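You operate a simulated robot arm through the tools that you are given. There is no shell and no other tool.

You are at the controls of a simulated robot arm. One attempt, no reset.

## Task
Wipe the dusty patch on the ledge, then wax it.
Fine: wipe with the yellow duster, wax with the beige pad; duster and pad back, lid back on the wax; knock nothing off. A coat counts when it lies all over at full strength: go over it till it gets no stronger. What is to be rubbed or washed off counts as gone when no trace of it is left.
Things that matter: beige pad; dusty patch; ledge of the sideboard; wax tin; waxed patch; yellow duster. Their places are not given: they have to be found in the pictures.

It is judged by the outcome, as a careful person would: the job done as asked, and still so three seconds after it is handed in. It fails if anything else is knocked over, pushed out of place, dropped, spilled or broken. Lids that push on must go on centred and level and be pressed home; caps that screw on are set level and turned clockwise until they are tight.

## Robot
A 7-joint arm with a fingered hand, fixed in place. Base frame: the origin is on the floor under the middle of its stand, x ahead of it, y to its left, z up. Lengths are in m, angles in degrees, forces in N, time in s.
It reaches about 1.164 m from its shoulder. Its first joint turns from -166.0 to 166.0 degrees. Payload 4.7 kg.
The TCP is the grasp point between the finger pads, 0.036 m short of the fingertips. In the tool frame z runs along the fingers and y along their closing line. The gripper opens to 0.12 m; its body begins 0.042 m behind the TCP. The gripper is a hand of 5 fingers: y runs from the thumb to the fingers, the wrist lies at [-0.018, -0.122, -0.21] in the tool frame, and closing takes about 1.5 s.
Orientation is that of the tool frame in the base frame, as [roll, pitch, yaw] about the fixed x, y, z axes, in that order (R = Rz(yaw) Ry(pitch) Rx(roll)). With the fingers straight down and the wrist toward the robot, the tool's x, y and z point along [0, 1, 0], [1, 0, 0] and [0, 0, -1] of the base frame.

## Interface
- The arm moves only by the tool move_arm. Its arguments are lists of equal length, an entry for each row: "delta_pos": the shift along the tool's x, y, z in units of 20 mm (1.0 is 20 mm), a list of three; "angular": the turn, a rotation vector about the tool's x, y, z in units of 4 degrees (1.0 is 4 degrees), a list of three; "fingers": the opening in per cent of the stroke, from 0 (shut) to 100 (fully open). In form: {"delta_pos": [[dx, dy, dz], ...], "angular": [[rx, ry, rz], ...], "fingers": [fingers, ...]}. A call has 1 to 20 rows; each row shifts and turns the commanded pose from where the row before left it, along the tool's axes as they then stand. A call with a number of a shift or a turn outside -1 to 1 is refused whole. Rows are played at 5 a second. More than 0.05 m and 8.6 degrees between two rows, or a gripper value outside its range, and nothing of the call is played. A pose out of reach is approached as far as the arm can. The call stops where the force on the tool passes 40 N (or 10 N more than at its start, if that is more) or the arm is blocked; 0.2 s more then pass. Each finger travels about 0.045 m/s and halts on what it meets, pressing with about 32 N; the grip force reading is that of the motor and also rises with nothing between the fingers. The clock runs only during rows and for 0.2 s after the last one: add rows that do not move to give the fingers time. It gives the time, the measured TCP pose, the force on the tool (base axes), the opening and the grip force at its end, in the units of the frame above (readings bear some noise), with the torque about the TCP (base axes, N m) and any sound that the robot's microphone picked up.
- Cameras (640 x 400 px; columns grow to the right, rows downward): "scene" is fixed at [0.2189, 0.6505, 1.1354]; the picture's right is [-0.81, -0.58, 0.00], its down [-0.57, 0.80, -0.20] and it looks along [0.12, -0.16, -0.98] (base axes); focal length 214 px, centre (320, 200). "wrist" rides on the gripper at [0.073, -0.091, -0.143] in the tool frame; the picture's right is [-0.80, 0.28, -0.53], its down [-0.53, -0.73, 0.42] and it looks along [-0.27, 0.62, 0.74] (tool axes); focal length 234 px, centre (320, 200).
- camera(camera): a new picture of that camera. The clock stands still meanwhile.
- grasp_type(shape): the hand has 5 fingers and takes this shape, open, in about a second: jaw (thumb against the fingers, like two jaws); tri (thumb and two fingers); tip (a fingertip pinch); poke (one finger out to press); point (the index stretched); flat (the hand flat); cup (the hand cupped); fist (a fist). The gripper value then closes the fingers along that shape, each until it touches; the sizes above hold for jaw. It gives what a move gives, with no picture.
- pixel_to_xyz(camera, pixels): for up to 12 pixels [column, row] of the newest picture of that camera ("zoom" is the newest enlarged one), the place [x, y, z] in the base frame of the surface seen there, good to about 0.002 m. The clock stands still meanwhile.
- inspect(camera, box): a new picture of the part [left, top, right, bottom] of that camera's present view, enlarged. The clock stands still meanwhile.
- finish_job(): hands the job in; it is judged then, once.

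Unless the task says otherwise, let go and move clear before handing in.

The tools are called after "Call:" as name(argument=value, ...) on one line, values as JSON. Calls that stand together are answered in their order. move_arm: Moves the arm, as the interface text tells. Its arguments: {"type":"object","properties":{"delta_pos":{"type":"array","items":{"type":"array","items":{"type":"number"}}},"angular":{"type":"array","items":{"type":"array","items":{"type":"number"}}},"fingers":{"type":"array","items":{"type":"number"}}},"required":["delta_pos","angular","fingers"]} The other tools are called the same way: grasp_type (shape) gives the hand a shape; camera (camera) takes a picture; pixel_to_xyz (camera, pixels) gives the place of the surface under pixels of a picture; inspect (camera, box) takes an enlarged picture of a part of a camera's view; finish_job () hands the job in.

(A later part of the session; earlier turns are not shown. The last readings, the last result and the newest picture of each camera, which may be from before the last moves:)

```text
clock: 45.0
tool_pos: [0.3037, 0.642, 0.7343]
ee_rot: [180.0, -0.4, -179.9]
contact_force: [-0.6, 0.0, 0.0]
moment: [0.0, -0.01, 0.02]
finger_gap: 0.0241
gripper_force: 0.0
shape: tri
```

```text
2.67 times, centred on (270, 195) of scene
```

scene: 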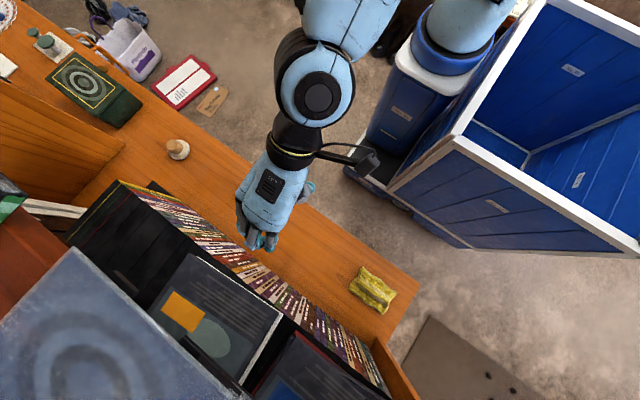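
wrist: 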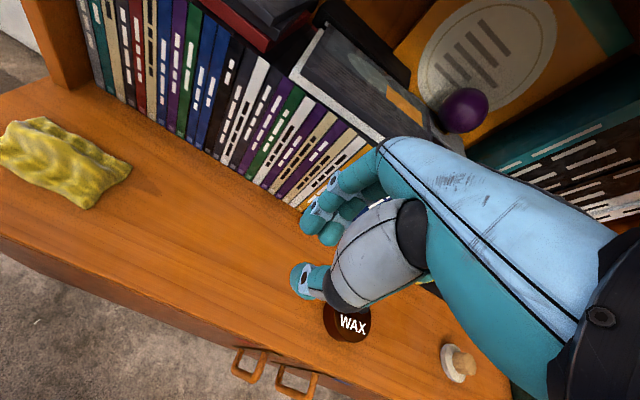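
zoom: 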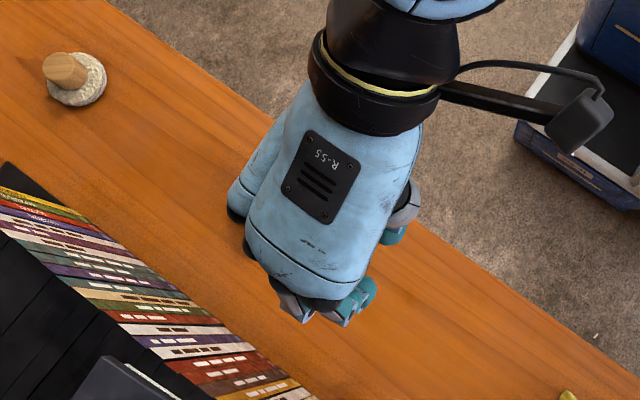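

With opening 20% I'll measure the two fingertips and the thumb tip.

Call:
pixel_to_xyz(camera="wrist", pixels=[[306, 222], [312, 228], [303, 215], [328, 234], [333, 240], [298, 280], [305, 290], [310, 278], [318, 222], [325, 205], [318, 240]])

Call:
camera(camera="scene")

Call:
pixel_to_xyz(camera="scene", pixels=[[339, 240], [345, 230], [348, 226], [337, 238], [325, 238], [357, 207], [365, 200]])

```text
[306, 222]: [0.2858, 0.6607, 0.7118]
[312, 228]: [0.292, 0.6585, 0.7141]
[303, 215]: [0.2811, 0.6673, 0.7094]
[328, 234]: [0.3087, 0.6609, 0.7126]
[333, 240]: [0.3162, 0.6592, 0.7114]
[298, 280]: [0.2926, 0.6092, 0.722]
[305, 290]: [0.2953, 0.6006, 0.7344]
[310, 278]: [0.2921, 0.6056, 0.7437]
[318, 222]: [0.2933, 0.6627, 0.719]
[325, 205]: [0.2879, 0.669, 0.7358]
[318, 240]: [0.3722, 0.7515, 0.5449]
```

```text
taken
```

scene: 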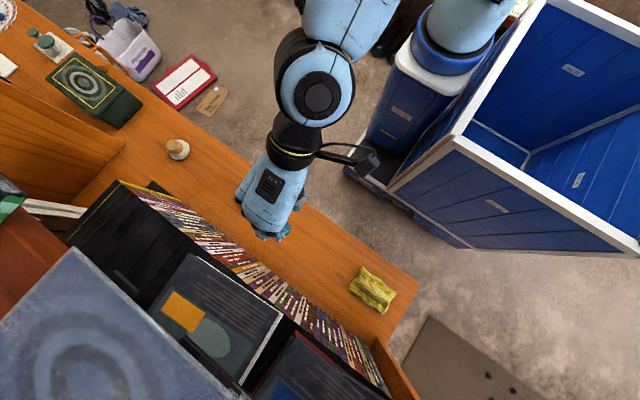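

```text
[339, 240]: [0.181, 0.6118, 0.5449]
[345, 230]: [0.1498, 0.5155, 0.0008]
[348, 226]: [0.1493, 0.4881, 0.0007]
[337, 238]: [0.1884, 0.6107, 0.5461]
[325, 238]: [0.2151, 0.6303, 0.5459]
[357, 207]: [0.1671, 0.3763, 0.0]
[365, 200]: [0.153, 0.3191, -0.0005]
```

In tri shape the pinch centre coincides with the TCP in x and y, with the tips about 30 mm below it. I'll move beyond the tin to view it clear of the hand and measure the knob.

Call:
move_arm(delta_pos=[[-1, 0, 0], [-1, 0, 0], [-1, 0, 0], [-1, 0, 0], [-1, 0, 0], [-1, 0, 0], [-1, 0, 0], [-1, 0, 0], [-1, 0, 0], [-1, 0, 0], [-1, 0, 0], [-0.5, 0.5, 0]], angular=[[0, 0, 0], [0, 0, 0], [0, 0, 0], [0, 0, 0], [0, 0, 0], [0, 0, 0], [0, 0, 0], [0, 0, 0], [0, 0, 0], [0, 0, 0], [0, 0, 0], [0, 0, 0]], fingers=[40, 60, 80, 100, 100, 100, 100, 100, 100, 100, 100, 100])

Call:
camera(camera="wrist")

Call:
camera(camera="scene")

```text
clock: 47.6
tool_pos: [0.5322, 0.6516, 0.7304]
ee_rot: [180.0, -0.4, -179.9]
contact_force: [0.4, 0.1, -0.2]
moment: [-0.01, 0.01, 0.01]
finger_gap: 0.1198
gripper_force: 0.0
shape: tri
```

```text
taken
```

wrist: 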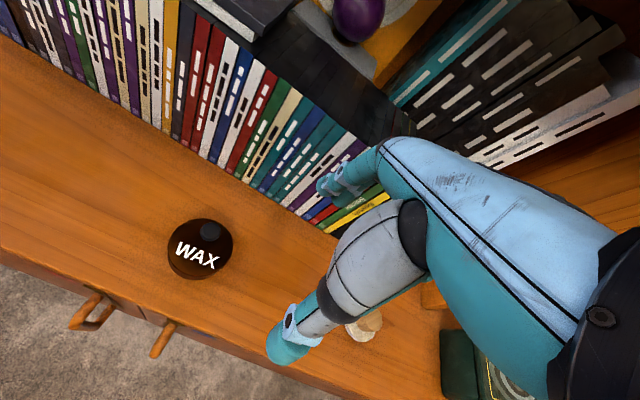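

```text
taken
```

scene: 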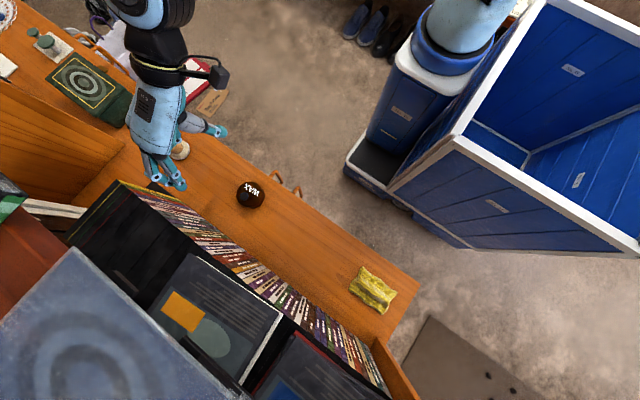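

The tin is in clear view at wrist (200,248), with the knob at (211,231). I'll enlarge it and measure.

Call:
inspect(camera="wrist", box=[152, 208, 248, 288])

Call:
pixel_to_xyz(camera="wrist", pixels=[[211, 231], [206, 230], [216, 231], [211, 226], [211, 237], [232, 242], [168, 245], [195, 219], [196, 270], [190, 276], [222, 266], [215, 225]])

```text
5.00 times, centred on (200, 248) of wrist
```

zoom: 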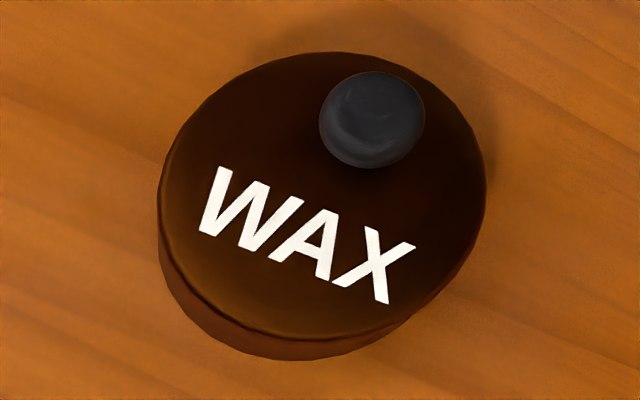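

```text
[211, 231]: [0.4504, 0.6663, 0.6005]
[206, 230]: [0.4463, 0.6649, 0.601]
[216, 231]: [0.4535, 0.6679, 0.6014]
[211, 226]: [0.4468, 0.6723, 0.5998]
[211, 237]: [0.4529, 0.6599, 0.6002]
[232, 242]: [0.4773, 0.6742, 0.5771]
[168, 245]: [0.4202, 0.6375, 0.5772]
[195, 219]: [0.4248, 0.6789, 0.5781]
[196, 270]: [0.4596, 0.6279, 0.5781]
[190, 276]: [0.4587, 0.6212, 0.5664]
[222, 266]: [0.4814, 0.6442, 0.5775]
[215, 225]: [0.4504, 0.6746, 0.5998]
```

The knob centre is about (0.448, 0.665) with its top at z 0.601, and the lid centre is about (0.448, 0.651). I'll go over the knob, open in tri shape.

Call:
move_arm(delta_pos=[[1, 0.17, 0], [1, 0.17, 0], [1, 0.17, 0], [1, 0.16, 0], [0.21, 0, 0], [0, 0, 1], [0, 0, 1], [0, 0, 1], [0, 0, 0]], angular=[[0, 0, 0], [0, 0, 0], [0, 0, 0], [0, 0, 0], [0, 0, 0], [0, 0, 0], [0, 0, 0], [0, 0, 0], [0, 0, 0]], fingers=[100, 100, 100, 100, 100, 100, 100, 80, 60])

Call:
camera(camera="wrist")

Call:
inspect(camera="scene", box=[190, 120, 310, 240])

```text
clock: 49.6
tool_pos: [0.4495, 0.6662, 0.6725]
ee_rot: [-180.0, -0.4, -180.0]
contact_force: [0.5, 0.6, -0.3]
moment: [0.04, 0.01, 0.03]
finger_gap: 0.0723
gripper_force: 0.1
shape: tri
```

```text
taken
```

wrist: 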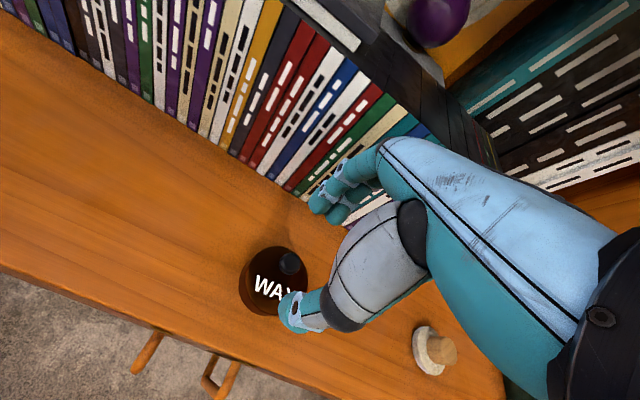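

```text
3.33 times, centred on (250, 180) of scene
```

zoom: 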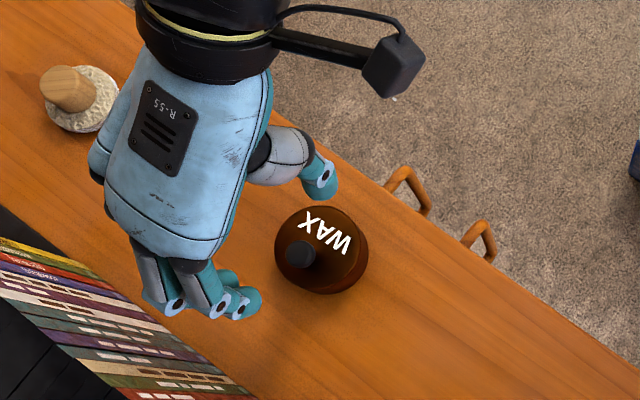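

The knob at wrist (290,264) matches the projected grasp axis. I'll descend to z≈0.618 with fingers half open.

Call:
move_arm(delta_pos=[[0, 0, 0.9], [0, 0, 0.9], [0, 0, 0.9], [0, 0, 0]], angular=[[0, 0, 0], [0, 0, 0], [0, 0, 0], [0, 0, 0]], fingers=[60, 60, 60, 60])

Call:
camera(camera="wrist")

Call:
inspect(camera="wrist", box=[220, 160, 380, 320])

Call:
inspect(camera="scene", box=[190, 120, 310, 240])

```text
clock: 50.6
tool_pos: [0.4479, 0.6656, 0.6186]
ee_rot: [180.0, -0.4, -180.0]
contact_force: [-0.1, -0.1, 0.5]
moment: [0.02, -0.03, -0.01]
finger_gap: 0.0724
gripper_force: 0.1
shape: tri
```

```text
taken
```

wrist: 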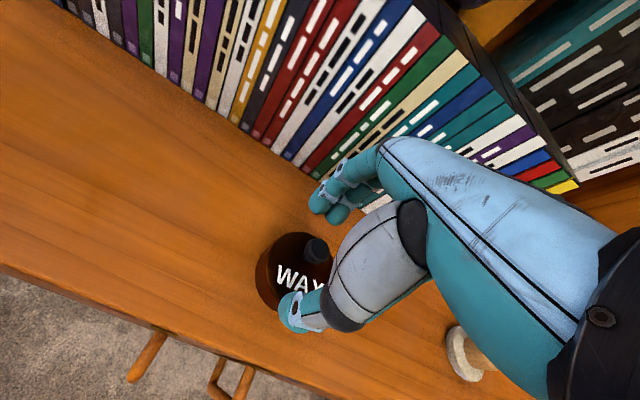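

```text
2.50 times, centred on (300, 240) of wrist
```

zoom: 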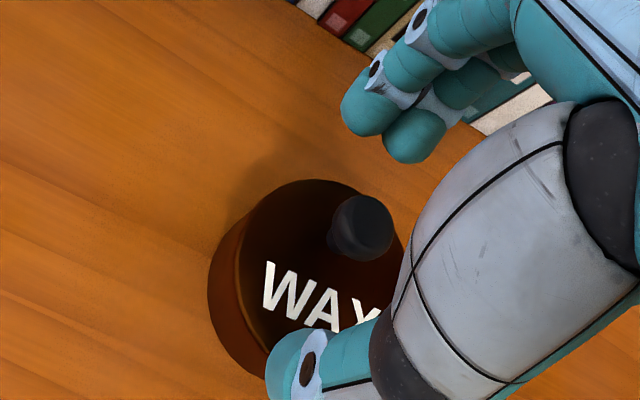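

```text
3.33 times, centred on (250, 180) of scene
```

zoom: 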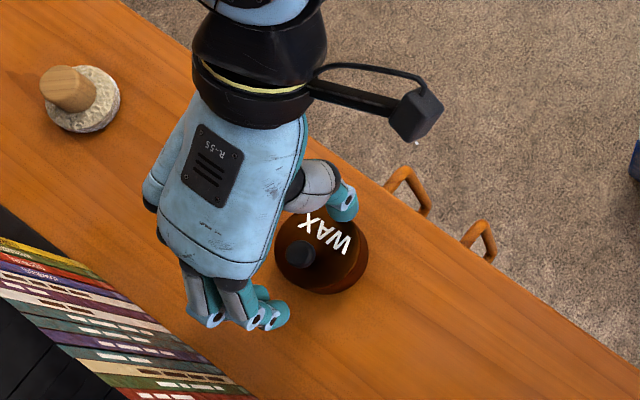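

The knob lies midway between thumb and fingertips. Closing gradually on it.

Call:
move_arm(delta_pos=[[0, 0, 0], [0, 0, 0], [0, 0, 0], [0, 0, 0], [0, 0, 0]], angular=[[0, 0, 0], [0, 0, 0], [0, 0, 0], [0, 0, 0], [0, 0, 0]], fingers=[50, 40, 32, 26, 26])

Call:
inspect(camera="wrist", box=[220, 160, 380, 320])

Call:
inspect(camera="scene", box=[190, 120, 310, 240])

```text
clock: 51.8
tool_pos: [0.4476, 0.6661, 0.6182]
ee_rot: [180.0, -0.4, -180.0]
contact_force: [-0.3, 0.0, -0.1]
moment: [0.0, 0.0, 0.01]
finger_gap: 0.0317
gripper_force: 0.1
shape: tri
```

```text
2.50 times, centred on (300, 240) of wrist
```

zoom: 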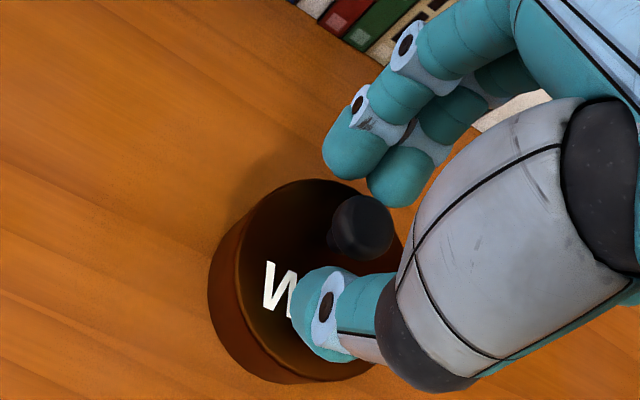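

```text
3.33 times, centred on (250, 180) of scene
```

zoom: 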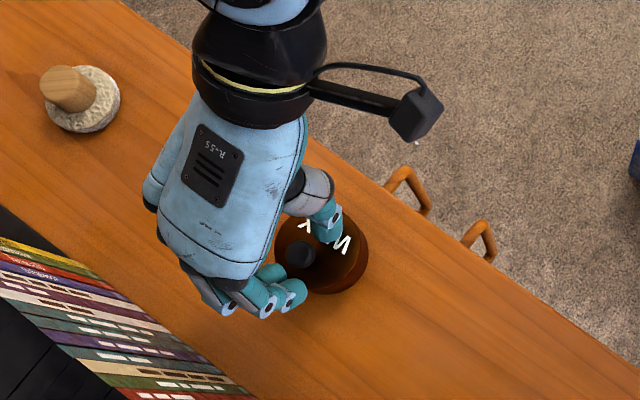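

Still well centred at a gap of 0.032. I'll close the rest of the way in small steps.

Call:
move_arm(delta_pos=[[0, 0, 0], [0, 0, 0], [0, 0, 0], [0, 0, 0], [0, 0, 0], [0, 0, 0]], angular=[[0, 0, 0], [0, 0, 0], [0, 0, 0], [0, 0, 0], [0, 0, 0], [0, 0, 0]], fingers=[23, 20, 17, 14, 12, 10])

Call:
inspect(camera="wrist", box=[220, 160, 380, 320])

Call:
inspect(camera="scene", box=[190, 120, 310, 240])

```text
clock: 53.2
tool_pos: [0.448, 0.6665, 0.6189]
ee_rot: [-180.0, -0.4, -180.0]
contact_force: [-0.1, 0.5, 0.0]
moment: [-0.04, 0.04, 0.04]
finger_gap: 0.0125
gripper_force: 0.0
shape: tri
heard: snap
```

```text
2.50 times, centred on (300, 240) of wrist
```

zoom: 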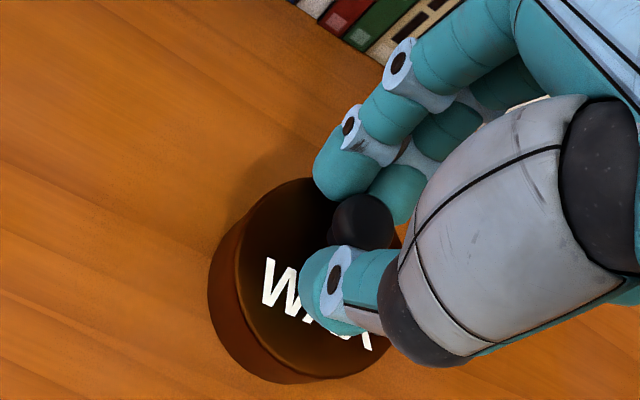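

```text
3.33 times, centred on (250, 180) of scene
```

zoom: 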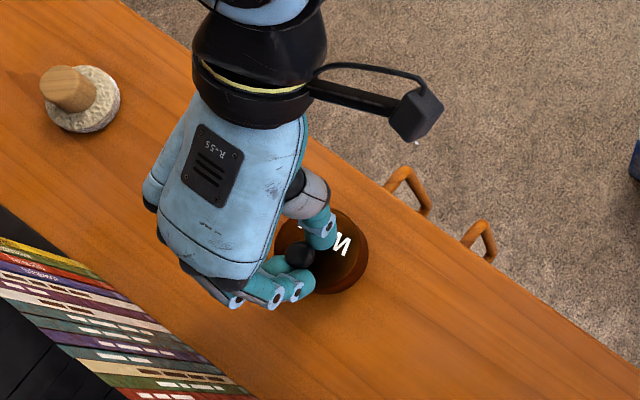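

I heard a snap: the fingers touched the knob and the lid's snap fit seems to have loosened. I'll close fully to grip the knob and then check the readings.

Call:
move_arm(delta_pos=[[0, 0, 0], [0, 0, 0], [0, 0, 0], [0, 0, 0], [0, 0, 0]], angular=[[0, 0, 0], [0, 0, 0], [0, 0, 0], [0, 0, 0], [0, 0, 0]], fingers=[7, 4, 0, 0, 0])

Call:
inspect(camera="wrist", box=[220, 160, 380, 320])

Call:
inspect(camera="scene", box=[190, 120, 310, 240])

```text
clock: 54.4
tool_pos: [0.4482, 0.6656, 0.6194]
ee_rot: [180.0, -0.4, 180.0]
contact_force: [0.1, 0.5, -1.6]
moment: [-0.03, -0.03, 0.02]
finger_gap: 0.0131
gripper_force: 31.2
shape: tri
```

```text
2.50 times, centred on (300, 240) of wrist
```

zoom: 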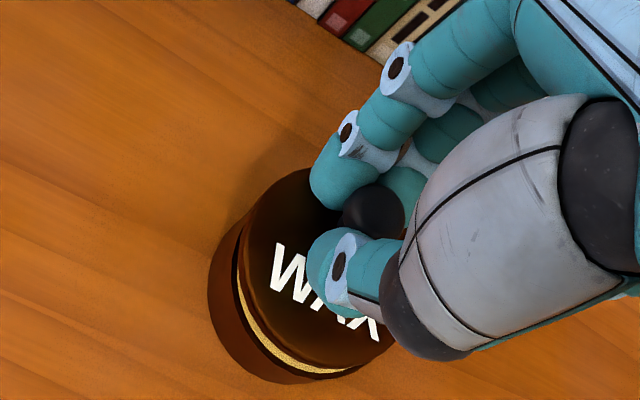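

```text
3.33 times, centred on (250, 180) of scene
```

zoom: 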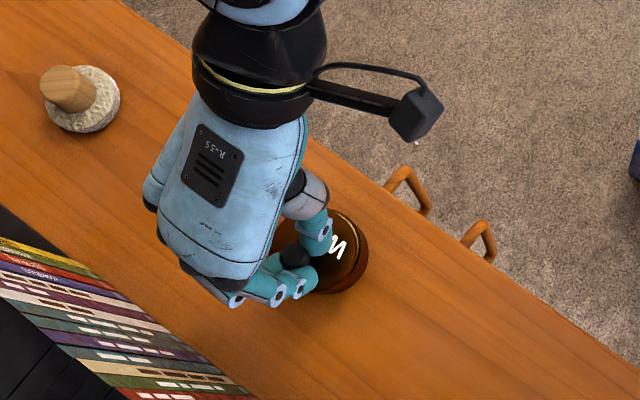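

The grip is at 31 N and the lid has popped loose, with the gold inner rim visible at zoom (280,350). I'll lift it slowly straight up.

Call:
move_arm(delta_pos=[[0, 0, -0.25], [0, 0, -0.25], [0, 0, -0.25], [0, 0, -0.25], [0, 0, 0]], angular=[[0, 0, 0], [0, 0, 0], [0, 0, 0], [0, 0, 0], [0, 0, 0]], fingers=[0, 0, 0, 0, 0])

Call:
inspect(camera="wrist", box=[220, 160, 380, 320])

Call:
inspect(camera="scene", box=[190, 120, 310, 240])

```text
clock: 55.6
tool_pos: [0.4485, 0.6653, 0.6359]
ee_rot: [180.0, -0.4, 180.0]
contact_force: [-0.2, -0.7, -0.1]
moment: [0.02, 0.01, 0.02]
finger_gap: 0.013
gripper_force: 32.1
shape: tri
```

```text
2.50 times, centred on (300, 240) of wrist
```

zoom: 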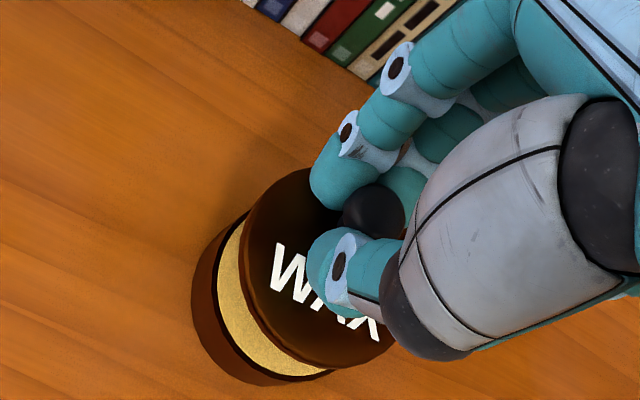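

```text
3.33 times, centred on (250, 180) of scene
```

zoom: 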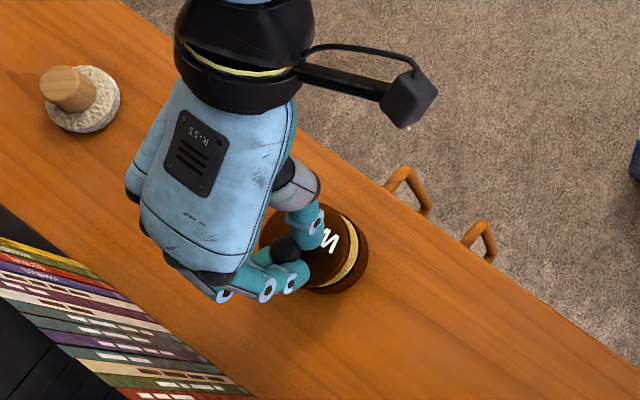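

The lid is off and held; the tin shows a golden filling. I'll raise it further and look at the lid and into the tin.

Call:
move_arm(delta_pos=[[0, 0, -0.5], [0, 0, -1], [0, 0, -1], [0, 0, -1], [0, 0, -0.5], [0, 0, 0]], angular=[[0, 0, 0], [0, 0, 0], [0, 0, 0], [0, 0, 0], [0, 0, 0], [0, 0, 0]], fingers=[0, 0, 0, 0, 0, 0])

Call:
camera(camera="wrist")

Call:
inspect(camera="wrist", box=[200, 160, 380, 340])

Call:
inspect(camera="scene", box=[190, 120, 310, 240])

```text
clock: 57.0
tool_pos: [0.4502, 0.6661, 0.7182]
ee_rot: [-179.9, -0.3, -180.0]
contact_force: [0.4, 0.2, -1.2]
moment: [-0.01, -0.01, 0.02]
finger_gap: 0.0129
gripper_force: 32.1
shape: tri
```

```text
taken
```

wrist: 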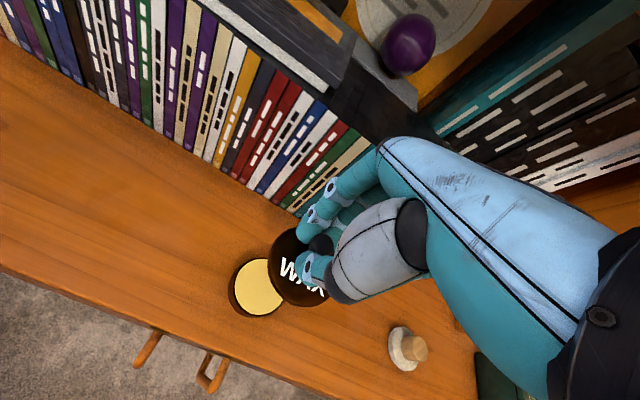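

```text
2.22 times, centred on (290, 250) of wrist
```

zoom: 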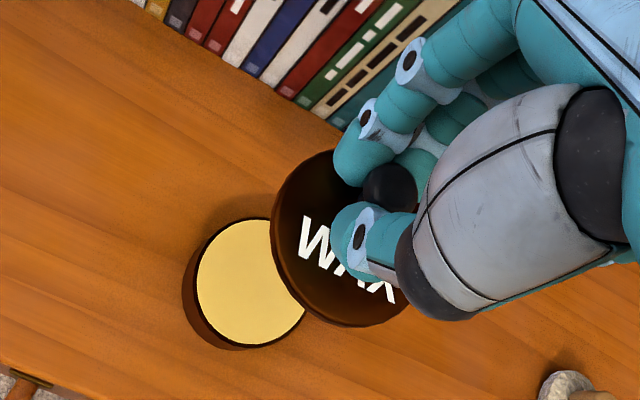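

```text
3.33 times, centred on (250, 180) of scene
```

zoom: 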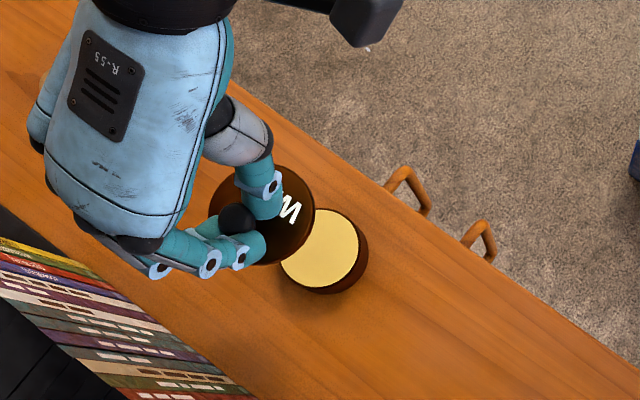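

The wax fills the tin almost to the rim. I'll measure the tin's rim and wax surface, and the lid's plane.

Call:
pixel_to_xyz(camera="wrist", pixels=[[255, 288], [245, 275], [248, 310], [265, 310], [262, 262], [236, 288], [282, 285], [296, 300], [275, 260], [290, 240], [318, 243], [292, 285]])

Call:
inspect(camera="scene", box=[220, 160, 280, 220])

Call:
pixel_to_xyz(camera="scene", pixels=[[255, 195], [260, 190], [252, 185], [262, 197], [256, 204], [250, 199], [240, 180], [234, 170], [233, 183], [239, 196], [246, 178], [249, 184]])

```text
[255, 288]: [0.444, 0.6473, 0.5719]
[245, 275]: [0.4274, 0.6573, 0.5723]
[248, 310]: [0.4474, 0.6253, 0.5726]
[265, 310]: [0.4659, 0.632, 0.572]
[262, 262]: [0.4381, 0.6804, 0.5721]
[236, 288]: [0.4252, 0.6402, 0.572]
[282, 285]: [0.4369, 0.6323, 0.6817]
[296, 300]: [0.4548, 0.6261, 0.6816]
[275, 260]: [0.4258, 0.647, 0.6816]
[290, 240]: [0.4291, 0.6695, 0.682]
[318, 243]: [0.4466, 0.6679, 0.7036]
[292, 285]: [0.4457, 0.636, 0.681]
```

```text
6.67 times, centred on (250, 190) of scene
```

zoom: 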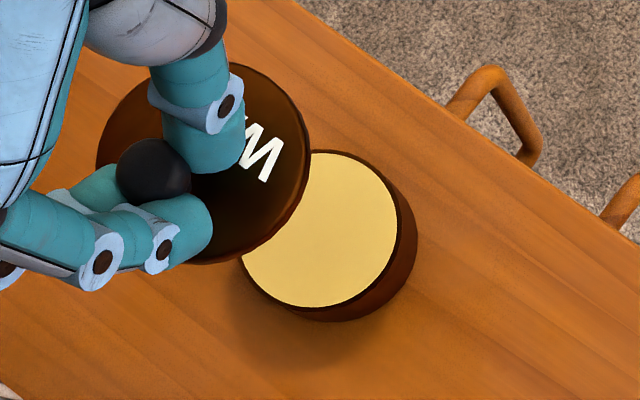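

```text
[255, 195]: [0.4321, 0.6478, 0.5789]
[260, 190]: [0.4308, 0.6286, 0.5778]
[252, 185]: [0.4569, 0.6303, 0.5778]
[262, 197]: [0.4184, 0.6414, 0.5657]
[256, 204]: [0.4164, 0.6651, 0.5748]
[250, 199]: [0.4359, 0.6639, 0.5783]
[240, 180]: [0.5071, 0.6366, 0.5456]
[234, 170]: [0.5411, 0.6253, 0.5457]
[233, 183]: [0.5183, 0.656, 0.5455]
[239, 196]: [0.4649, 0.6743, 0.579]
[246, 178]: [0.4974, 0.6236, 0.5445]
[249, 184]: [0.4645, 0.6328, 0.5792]
```

The wax surface is at z 0.572, the lid is level in the hand (its top 0.037 below the TCP), and when seated its top was 0.578. I'll set the lid aside on the free ledge around x=0.575.

Call:
move_arm(delta_pos=[[-1, 0, 0], [-1, 0, 0], [-1, 0, 0], [-1, 0, 0], [-1, 0, 0], [-1, 0, 0], [-0.25, 0, 0], [0, 0, 1], [0, 0, 1], [0, 0, 1], [0, 0, 1], [0, 0, 1], [0, 0, 0.5], [0, 0, 0]], angular=[[0, 0, 0], [0, 0, 0], [0, 0, 0], [0, 0, 0], [0, 0, 0], [0, 0, 0], [0, 0, 0], [0, 0, 0], [0, 0, 0], [0, 0, 0], [0, 0, 0], [0, 0, 0], [0, 0, 0], [0, 0, 0]], fingers=[0, 0, 0, 0, 0, 0, 0, 0, 0, 0, 0, 0, 0, 0])

Call:
camera(camera="wrist")

Call:
camera(camera="scene")

```text
clock: 60.0
tool_pos: [0.5749, 0.6654, 0.6071]
ee_rot: [179.9, -0.4, 180.0]
contact_force: [-0.4, 0.5, 0.2]
moment: [0.0, 0.03, -0.04]
finger_gap: 0.0133
gripper_force: 32.3
shape: tri
```

```text
taken
```

wrist: 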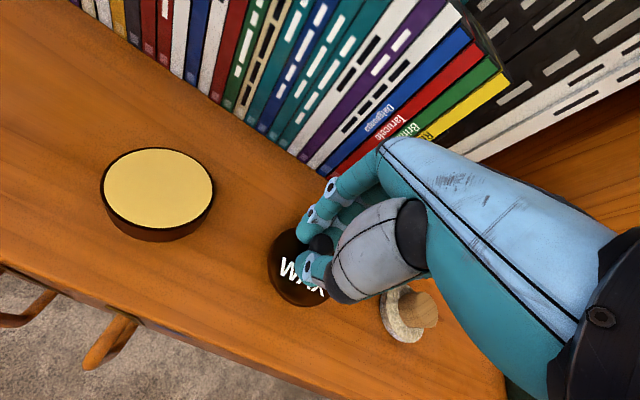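

```text
taken
```

scene: 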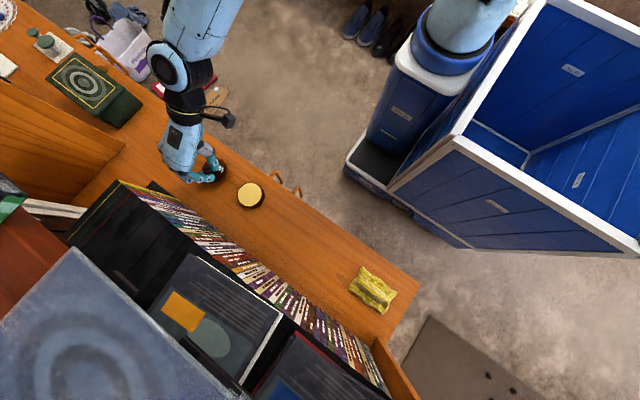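

The lid hovers over the bare ledge beyond the tin. Lowering in small steps to contact.

Call:
move_arm(delta_pos=[[0, 0, 0.2], [0, 0, 0.2], [0, 0, 0.2], [0, 0, 0]], angular=[[0, 0, 0], [0, 0, 0], [0, 0, 0], [0, 0, 0]], fingers=[0, 0, 0, 0])

Call:
inspect(camera="wrist", box=[240, 180, 400, 340])

Call:
pixel_to_xyz(camera="wrist", pixels=[[157, 192], [104, 188], [213, 190], [157, 149], [157, 228], [120, 160], [195, 215], [195, 160], [120, 215], [158, 240]])

```text
clock: 61.0
tool_pos: [0.5738, 0.6647, 0.5949]
ee_rot: [-180.0, -0.4, -180.0]
contact_force: [-0.5, -0.8, -0.7]
moment: [0.01, 0.01, -0.02]
finger_gap: 0.0131
gripper_force: 32.2
shape: tri
```

```text
2.50 times, centred on (320, 260) of wrist
```

zoom: 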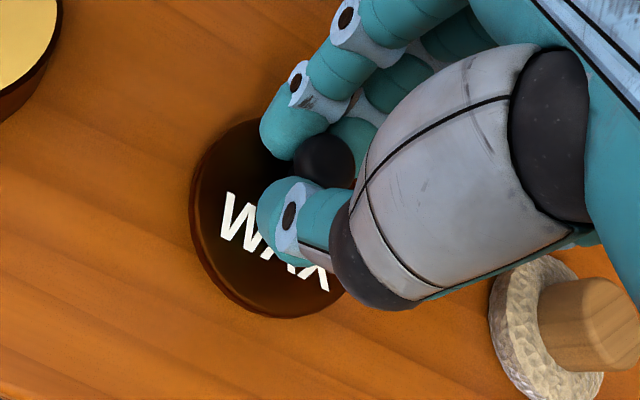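

```text
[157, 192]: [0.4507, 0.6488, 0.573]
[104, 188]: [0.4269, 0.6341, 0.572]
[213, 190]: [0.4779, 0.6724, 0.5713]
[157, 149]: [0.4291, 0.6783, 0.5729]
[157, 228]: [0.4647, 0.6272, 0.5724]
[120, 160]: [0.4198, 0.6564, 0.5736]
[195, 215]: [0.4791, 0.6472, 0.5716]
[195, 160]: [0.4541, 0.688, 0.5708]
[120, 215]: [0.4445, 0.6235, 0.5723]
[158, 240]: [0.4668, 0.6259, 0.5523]
```

The tin's centre measures (0.4495, 0.653). The lid isn't touching yet, so I'll keep lowering gently.

Call:
move_arm(delta_pos=[[0, 0, 0.15], [0, 0, 0.1], [0, 0, 0]], angular=[[0, 0, 0], [0, 0, 0], [0, 0, 0]], fingers=[0, 0, 0])

```text
clock: 61.8
tool_pos: [0.5742, 0.6668, 0.5896]
ee_rot: [-180.0, -0.4, -180.0]
contact_force: [0.6, 0.4, -0.6]
moment: [-0.01, 0.02, -0.01]
finger_gap: 0.0134
gripper_force: 31.8
shape: tri
```

Call:
move_arm(delta_pos=[[0, 0, 0.1], [0, 0, 0.1], [0, 0, 0]], angular=[[0, 0, 0], [0, 0, 0], [0, 0, 0]], fingers=[0, 0, 0])

Call:
camera(camera="wrist")

Call:
inspect(camera="wrist", box=[240, 180, 400, 340])

Call:
pixel_to_xyz(camera="wrist", pixels=[[275, 250], [290, 295], [282, 240], [300, 305], [272, 270], [305, 292]])

```text
clock: 62.6
tool_pos: [0.574, 0.6661, 0.5862]
ee_rot: [179.9, -0.3, 179.9]
contact_force: [-1.5, -0.8, 8.4]
moment: [0.01, 0.13, 0.0]
finger_gap: 0.0132
gripper_force: 32.5
shape: tri
```

```text
taken
```

wrist: 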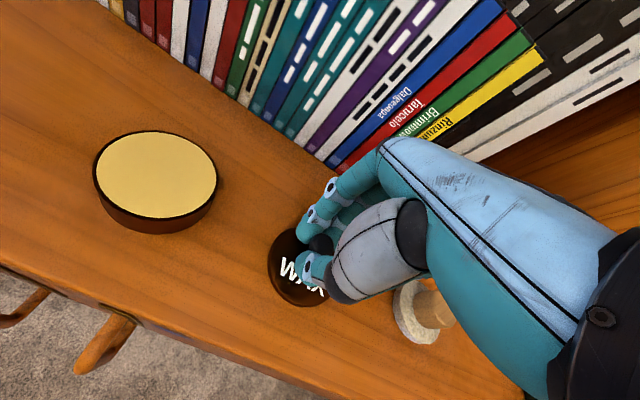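

```text
2.50 times, centred on (320, 260) of wrist
```

zoom: 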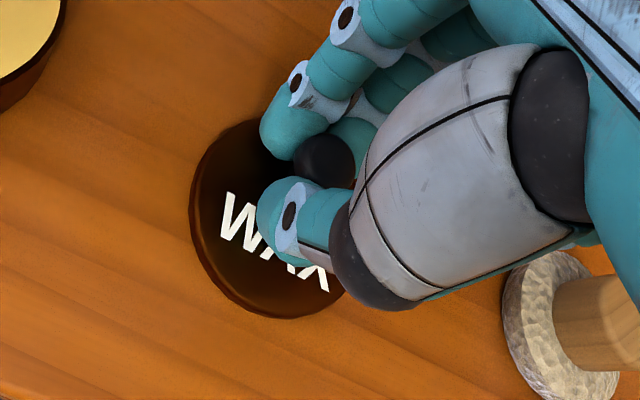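

```text
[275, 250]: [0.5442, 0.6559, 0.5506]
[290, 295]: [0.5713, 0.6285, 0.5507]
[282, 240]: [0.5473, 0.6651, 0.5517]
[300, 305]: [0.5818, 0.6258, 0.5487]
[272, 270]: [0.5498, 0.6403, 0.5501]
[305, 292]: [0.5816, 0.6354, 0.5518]
```

The lid rests on the ledge (8 N contact, its top at z≈0.5505). I'll relieve the pressure by 1 mm and open the fingers gradually.

Call:
move_arm(delta_pos=[[0, 0, -0.07], [0, 0, 0], [0, 0, 0], [0, 0, 0], [0, 0, 0], [0, 0, 0], [0, 0, 0]], angular=[[0, 0, 0], [0, 0, 0], [0, 0, 0], [0, 0, 0], [0, 0, 0], [0, 0, 0], [0, 0, 0]], fingers=[0, 10, 20, 30, 40, 50, 60])

Call:
inspect(camera="wrist", box=[240, 180, 400, 340])

```text
clock: 64.2
tool_pos: [0.5744, 0.6651, 0.5878]
ee_rot: [-179.9, -0.4, 179.9]
contact_force: [-0.6, -0.4, 0.0]
moment: [0.01, 0.03, -0.03]
finger_gap: 0.0714
gripper_force: 0.0
shape: tri
```

```text
2.50 times, centred on (320, 260) of wrist
```

zoom: 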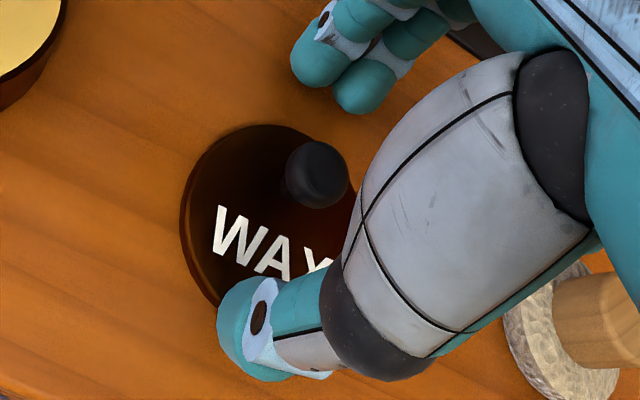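

The lid is released and rests flat. I'll rise and look at the pad from here.

Call:
move_arm(delta_pos=[[0, 0, -0.5], [0, 0, -1], [0, 0, -1], [0, 0, -1], [0, 0, -1], [0, 0, -1], [0, 0, -1], [0, 0, 0]], angular=[[0, 0, 0], [0, 0, 0], [0, 0, 0], [0, 0, 0], [0, 0, 0], [0, 0, 0], [0, 0, 0], [0, 0, 0]], fingers=[60, 60, 60, 60, 60, 60, 60, 60])

Call:
camera(camera="wrist")

Call:
camera(camera="scene")

Call:
inspect(camera="scene", box=[130, 110, 290, 210])

```text
clock: 66.0
tool_pos: [0.5737, 0.6656, 0.716]
ee_rot: [-179.9, -0.4, 180.0]
contact_force: [0.3, -0.9, -0.1]
moment: [0.0, 0.01, -0.03]
finger_gap: 0.0714
gripper_force: 0.0
shape: tri
```

```text
taken
```

wrist: 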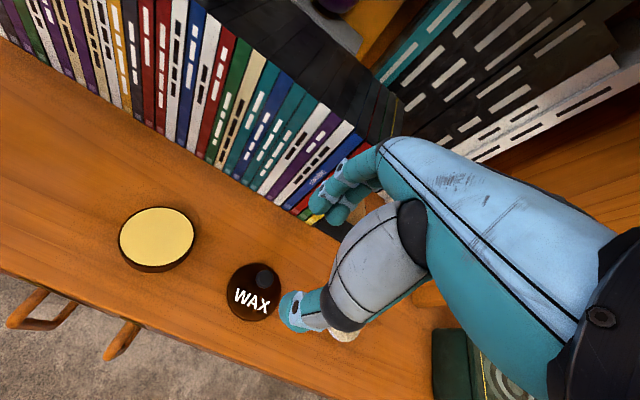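

```text
taken
```

scene: 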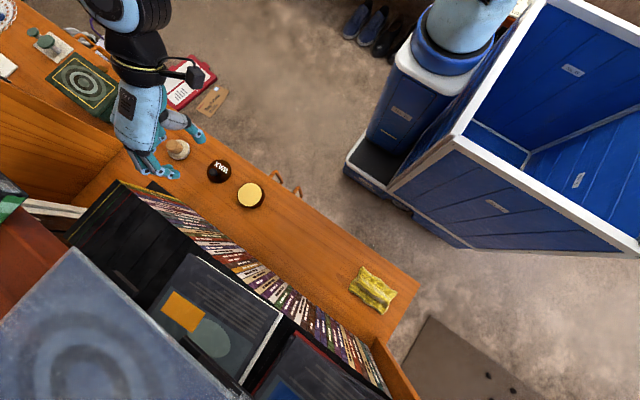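

```text
4.00 times, centred on (210, 160) of scene
```

zoom: 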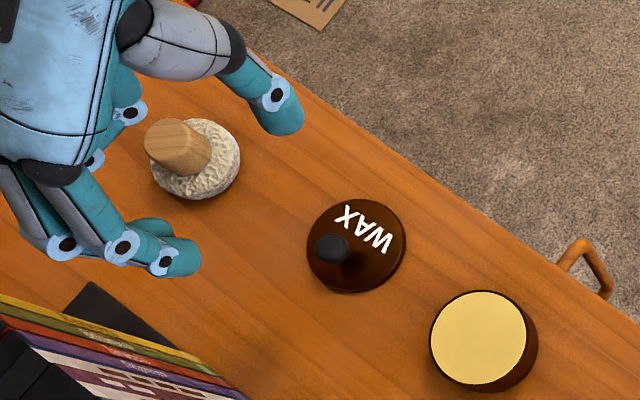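

The lid, tin and pad are all visible in the scene. I'll measure the pad's handle precisely on an enlarged picture.

Call:
inspect(camera="scene", box=[158, 130, 198, 170])

```text
10.00 times, centred on (178, 150) of scene
```

zoom: 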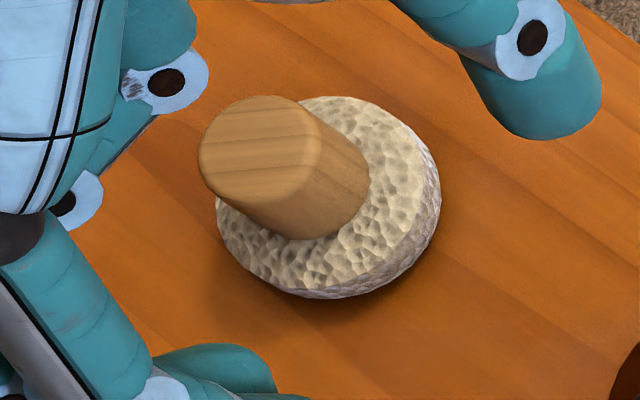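

Call:
pixel_to_xyz(camera="zoom", pixels=[[257, 150], [205, 155], [305, 148], [265, 100], [258, 200], [220, 115], [290, 195], [330, 110], [430, 190], [420, 140], [340, 285], [240, 250]])

```text
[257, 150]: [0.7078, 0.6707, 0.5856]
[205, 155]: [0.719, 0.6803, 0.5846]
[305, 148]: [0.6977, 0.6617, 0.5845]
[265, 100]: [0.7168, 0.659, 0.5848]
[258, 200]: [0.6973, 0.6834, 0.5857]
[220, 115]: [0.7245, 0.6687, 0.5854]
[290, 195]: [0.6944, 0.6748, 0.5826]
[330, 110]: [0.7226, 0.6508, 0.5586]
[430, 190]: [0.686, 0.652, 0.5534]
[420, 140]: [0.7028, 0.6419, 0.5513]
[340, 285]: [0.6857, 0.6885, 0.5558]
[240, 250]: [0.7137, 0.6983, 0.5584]
```

The handle top is centred at (0.708, 0.671, 0.585) with a radius of about 15 mm; the disc is about 60 mm across. I'll move above it and partly down.

Call:
move_arm(delta_pos=[[-1, 0.05, 0], [-1, 0.05, 0], [-1, 0.05, 0], [-1, 0.05, 0], [-1, 0.05, 0], [-1, 0, 0], [-0.74, 0, 0], [0, 0, 1], [0, 0, 1], [0, 0, 1], [0, 0, 0]], angular=[[0, 0, 0], [0, 0, 0], [0, 0, 0], [0, 0, 0], [0, 0, 0], [0, 0, 0], [0, 0, 0], [0, 0, 0], [0, 0, 0], [0, 0, 0], [0, 0, 0]], fingers=[60, 60, 60, 60, 60, 60, 60, 60, 60, 60, 60])

Call:
camera(camera="wrist")

Call:
camera(camera="scene")

```text
clock: 68.4
tool_pos: [0.7107, 0.6716, 0.6579]
ee_rot: [180.0, -0.3, 180.0]
contact_force: [-0.4, -0.9, 0.0]
moment: [0.01, 0.0, 0.0]
finger_gap: 0.0719
gripper_force: 0.0
shape: tri
```

```text
taken
```

wrist: 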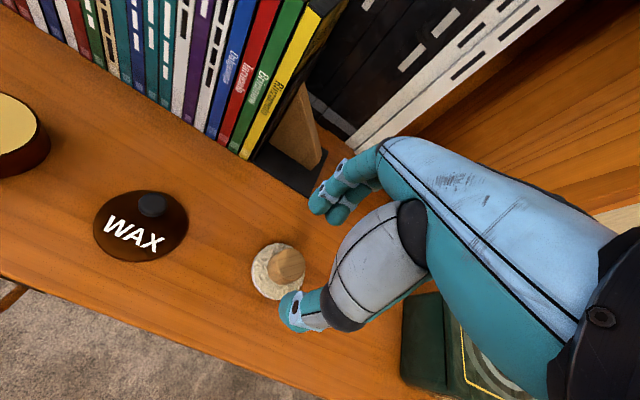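

```text
taken
```

scene: 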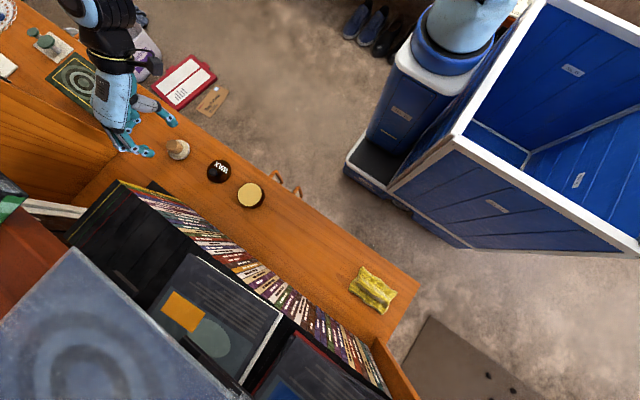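

The handle at wrist (287,265) matches the grasp axis. Descending to z≈0.600.

Call:
move_arm(delta_pos=[[0.1, 0, 0.9], [0, 0, 1], [0, 0, 0.95], [0, 0, 0]], angular=[[0, 0, 0], [0, 0, 0], [0, 0, 0], [0, 0, 0]], fingers=[60, 60, 60, 60])

Call:
inspect(camera="wrist", box=[220, 160, 380, 360])

Call:
inspect(camera="scene", box=[90, 80, 210, 180])

```text
clock: 69.4
tool_pos: [0.7068, 0.6714, 0.5983]
ee_rot: [180.0, -0.4, -180.0]
contact_force: [0.1, 0.2, 0.7]
moment: [0.0, 0.01, -0.03]
finger_gap: 0.0716
gripper_force: 0.1
shape: tri
```

```text
2.00 times, centred on (300, 260) of wrist
```

zoom: 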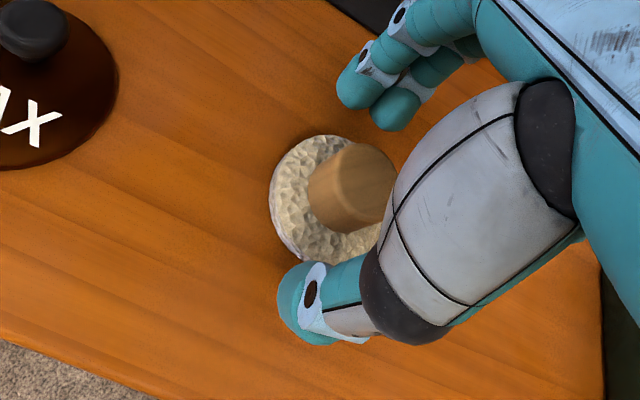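

```text
4.00 times, centred on (150, 130) of scene
```

zoom: 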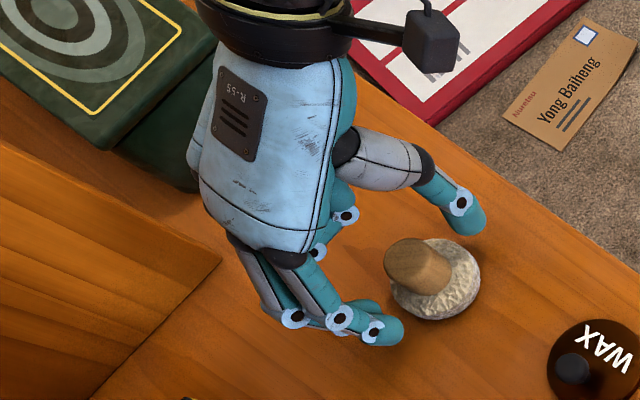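

Handle is centred between thumb and fingers. Closing to grip it.

Call:
move_arm(delta_pos=[[0, 0, 0], [0, 0, 0], [0, 0, 0], [0, 0, 0], [0, 0, 0], [0, 0, 0], [0, 0, 0], [0, 0, 0]], angular=[[0, 0, 0], [0, 0, 0], [0, 0, 0], [0, 0, 0], [0, 0, 0], [0, 0, 0], [0, 0, 0], [0, 0, 0]], fingers=[48, 38, 30, 24, 18, 10, 0, 0])

Call:
inspect(camera="wrist", box=[220, 160, 380, 360])

Call:
inspect(camera="scene", box=[90, 80, 210, 180])

```text
clock: 71.2
tool_pos: [0.7067, 0.6709, 0.6]
ee_rot: [180.0, -0.3, 180.0]
contact_force: [0.2, -1.2, 0.2]
moment: [0.01, 0.01, 0.03]
finger_gap: 0.024
gripper_force: 32.0
shape: tri
```

```text
2.00 times, centred on (300, 260) of wrist
```

zoom: 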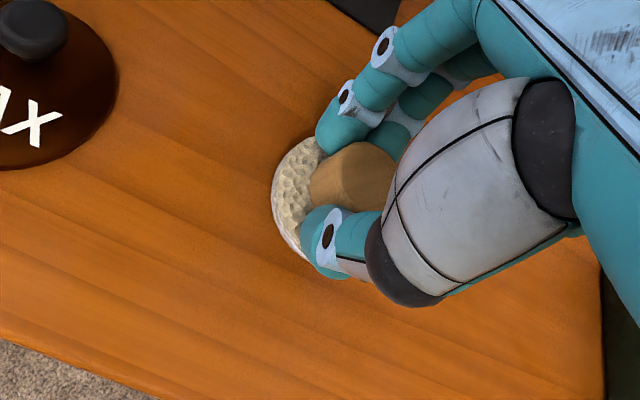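

```text
4.00 times, centred on (150, 130) of scene
```

zoom: 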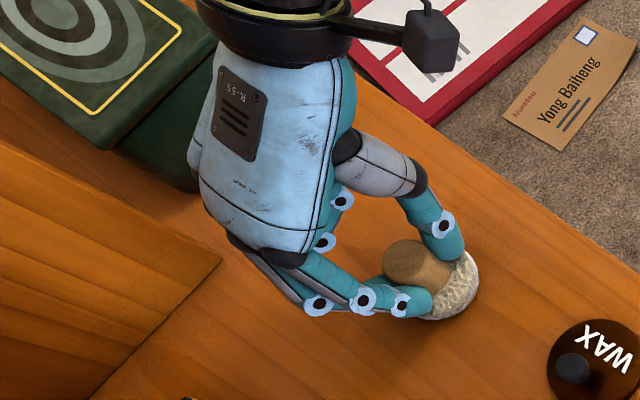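

The handle is gripped at 32 N with the TCP at (0.7067, 0.671, 0.600). Lifting the pad.

Call:
move_arm(delta_pos=[[0, 0, -0.3], [0, 0, -0.5], [0, 0, -1], [0, 0, -1], [0, 0, -1], [0, 0, 0]], angular=[[0, 0, 0], [0, 0, 0], [0, 0, 0], [0, 0, 0], [0, 0, 0], [0, 0, 0]], fingers=[0, 0, 0, 0, 0, 0])

Call:
camera(camera="wrist")

Call:
inspect(camera="scene", box=[60, 50, 220, 200])

```text
clock: 72.6
tool_pos: [0.7056, 0.6685, 0.6765]
ee_rot: [180.0, -0.3, 179.9]
contact_force: [0.5, 0.5, -0.1]
moment: [0.02, 0.01, 0.0]
finger_gap: 0.0241
gripper_force: 32.0
shape: tri
```

```text
taken
```

wrist: 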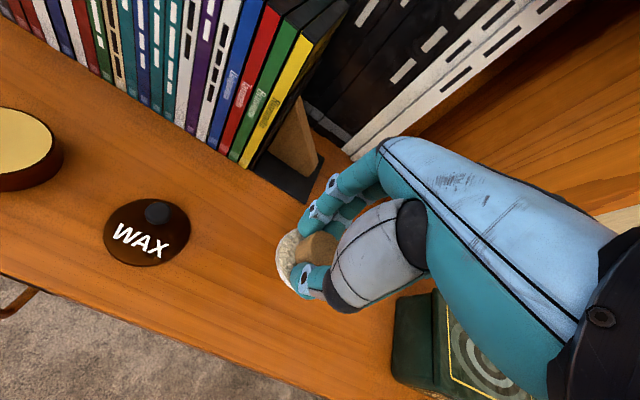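

```text
2.67 times, centred on (140, 125) of scene
```

zoom: 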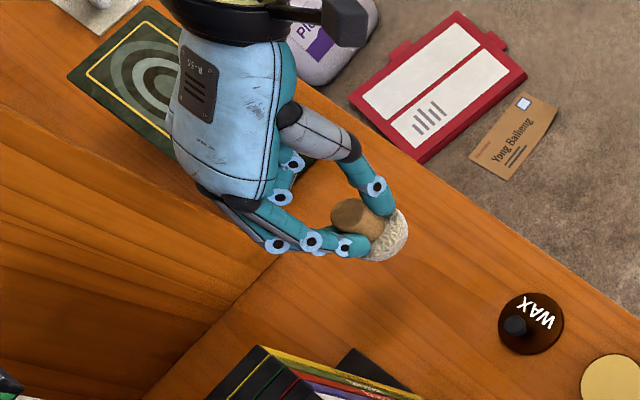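

The pad is held level. I'll carry it over the tin (passing 5 cm above the lid knob), then lower onto the wax.

Call:
move_arm(delta_pos=[[1, -0.06, 0], [1, -0.06, 0], [1, -0.06, 0], [1, -0.06, 0], [1, -0.06, 0], [1, -0.06, 0], [1, -0.06, 0], [1, -0.06, 0], [1, -0.06, 0], [1, -0.06, 0], [1, -0.06, 0], [1, -0.06, 0], [0.88, 0, 0], [0, 0, 0.8], [0, 0, 0.8], [0, 0, 0]], angular=[[0, 0, 0], [0, 0, 0], [0, 0, 0], [0, 0, 0], [0, 0, 0], [0, 0, 0], [0, 0, 0], [0, 0, 0], [0, 0, 0], [0, 0, 0], [0, 0, 0], [0, 0, 0], [0, 0, 0], [0, 0, 0], [0, 0, 0], [0, 0, 0]], fingers=[0, 0, 0, 0, 0, 0, 0, 0, 0, 0, 0, 0, 0, 0, 0, 0])

Call:
camera(camera="wrist")

Call:
inspect(camera="scene", box=[170, 110, 310, 240])

```text
clock: 76.0
tool_pos: [0.4461, 0.6593, 0.6447]
ee_rot: [-179.9, -0.3, 180.0]
contact_force: [-1.0, 0.2, -0.2]
moment: [0.0, 0.02, 0.02]
finger_gap: 0.0239
gripper_force: 32.2
shape: tri
```

```text
taken
```

wrist: 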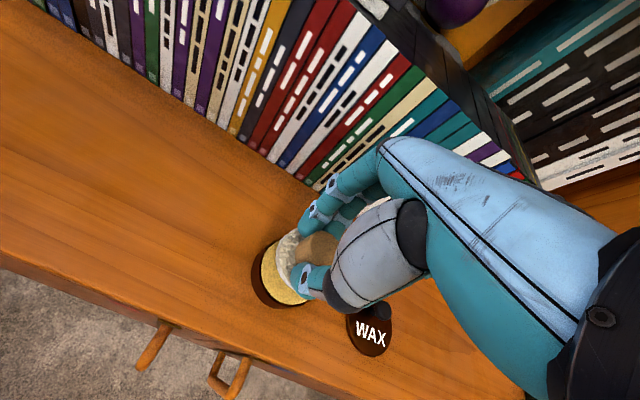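

```text
3.08 times, centred on (240, 175) of scene
```

zoom: 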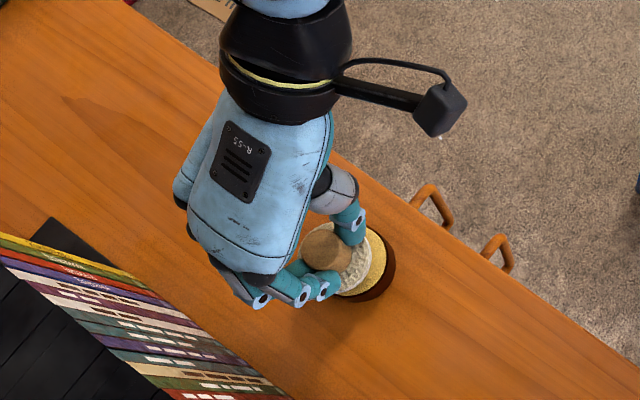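

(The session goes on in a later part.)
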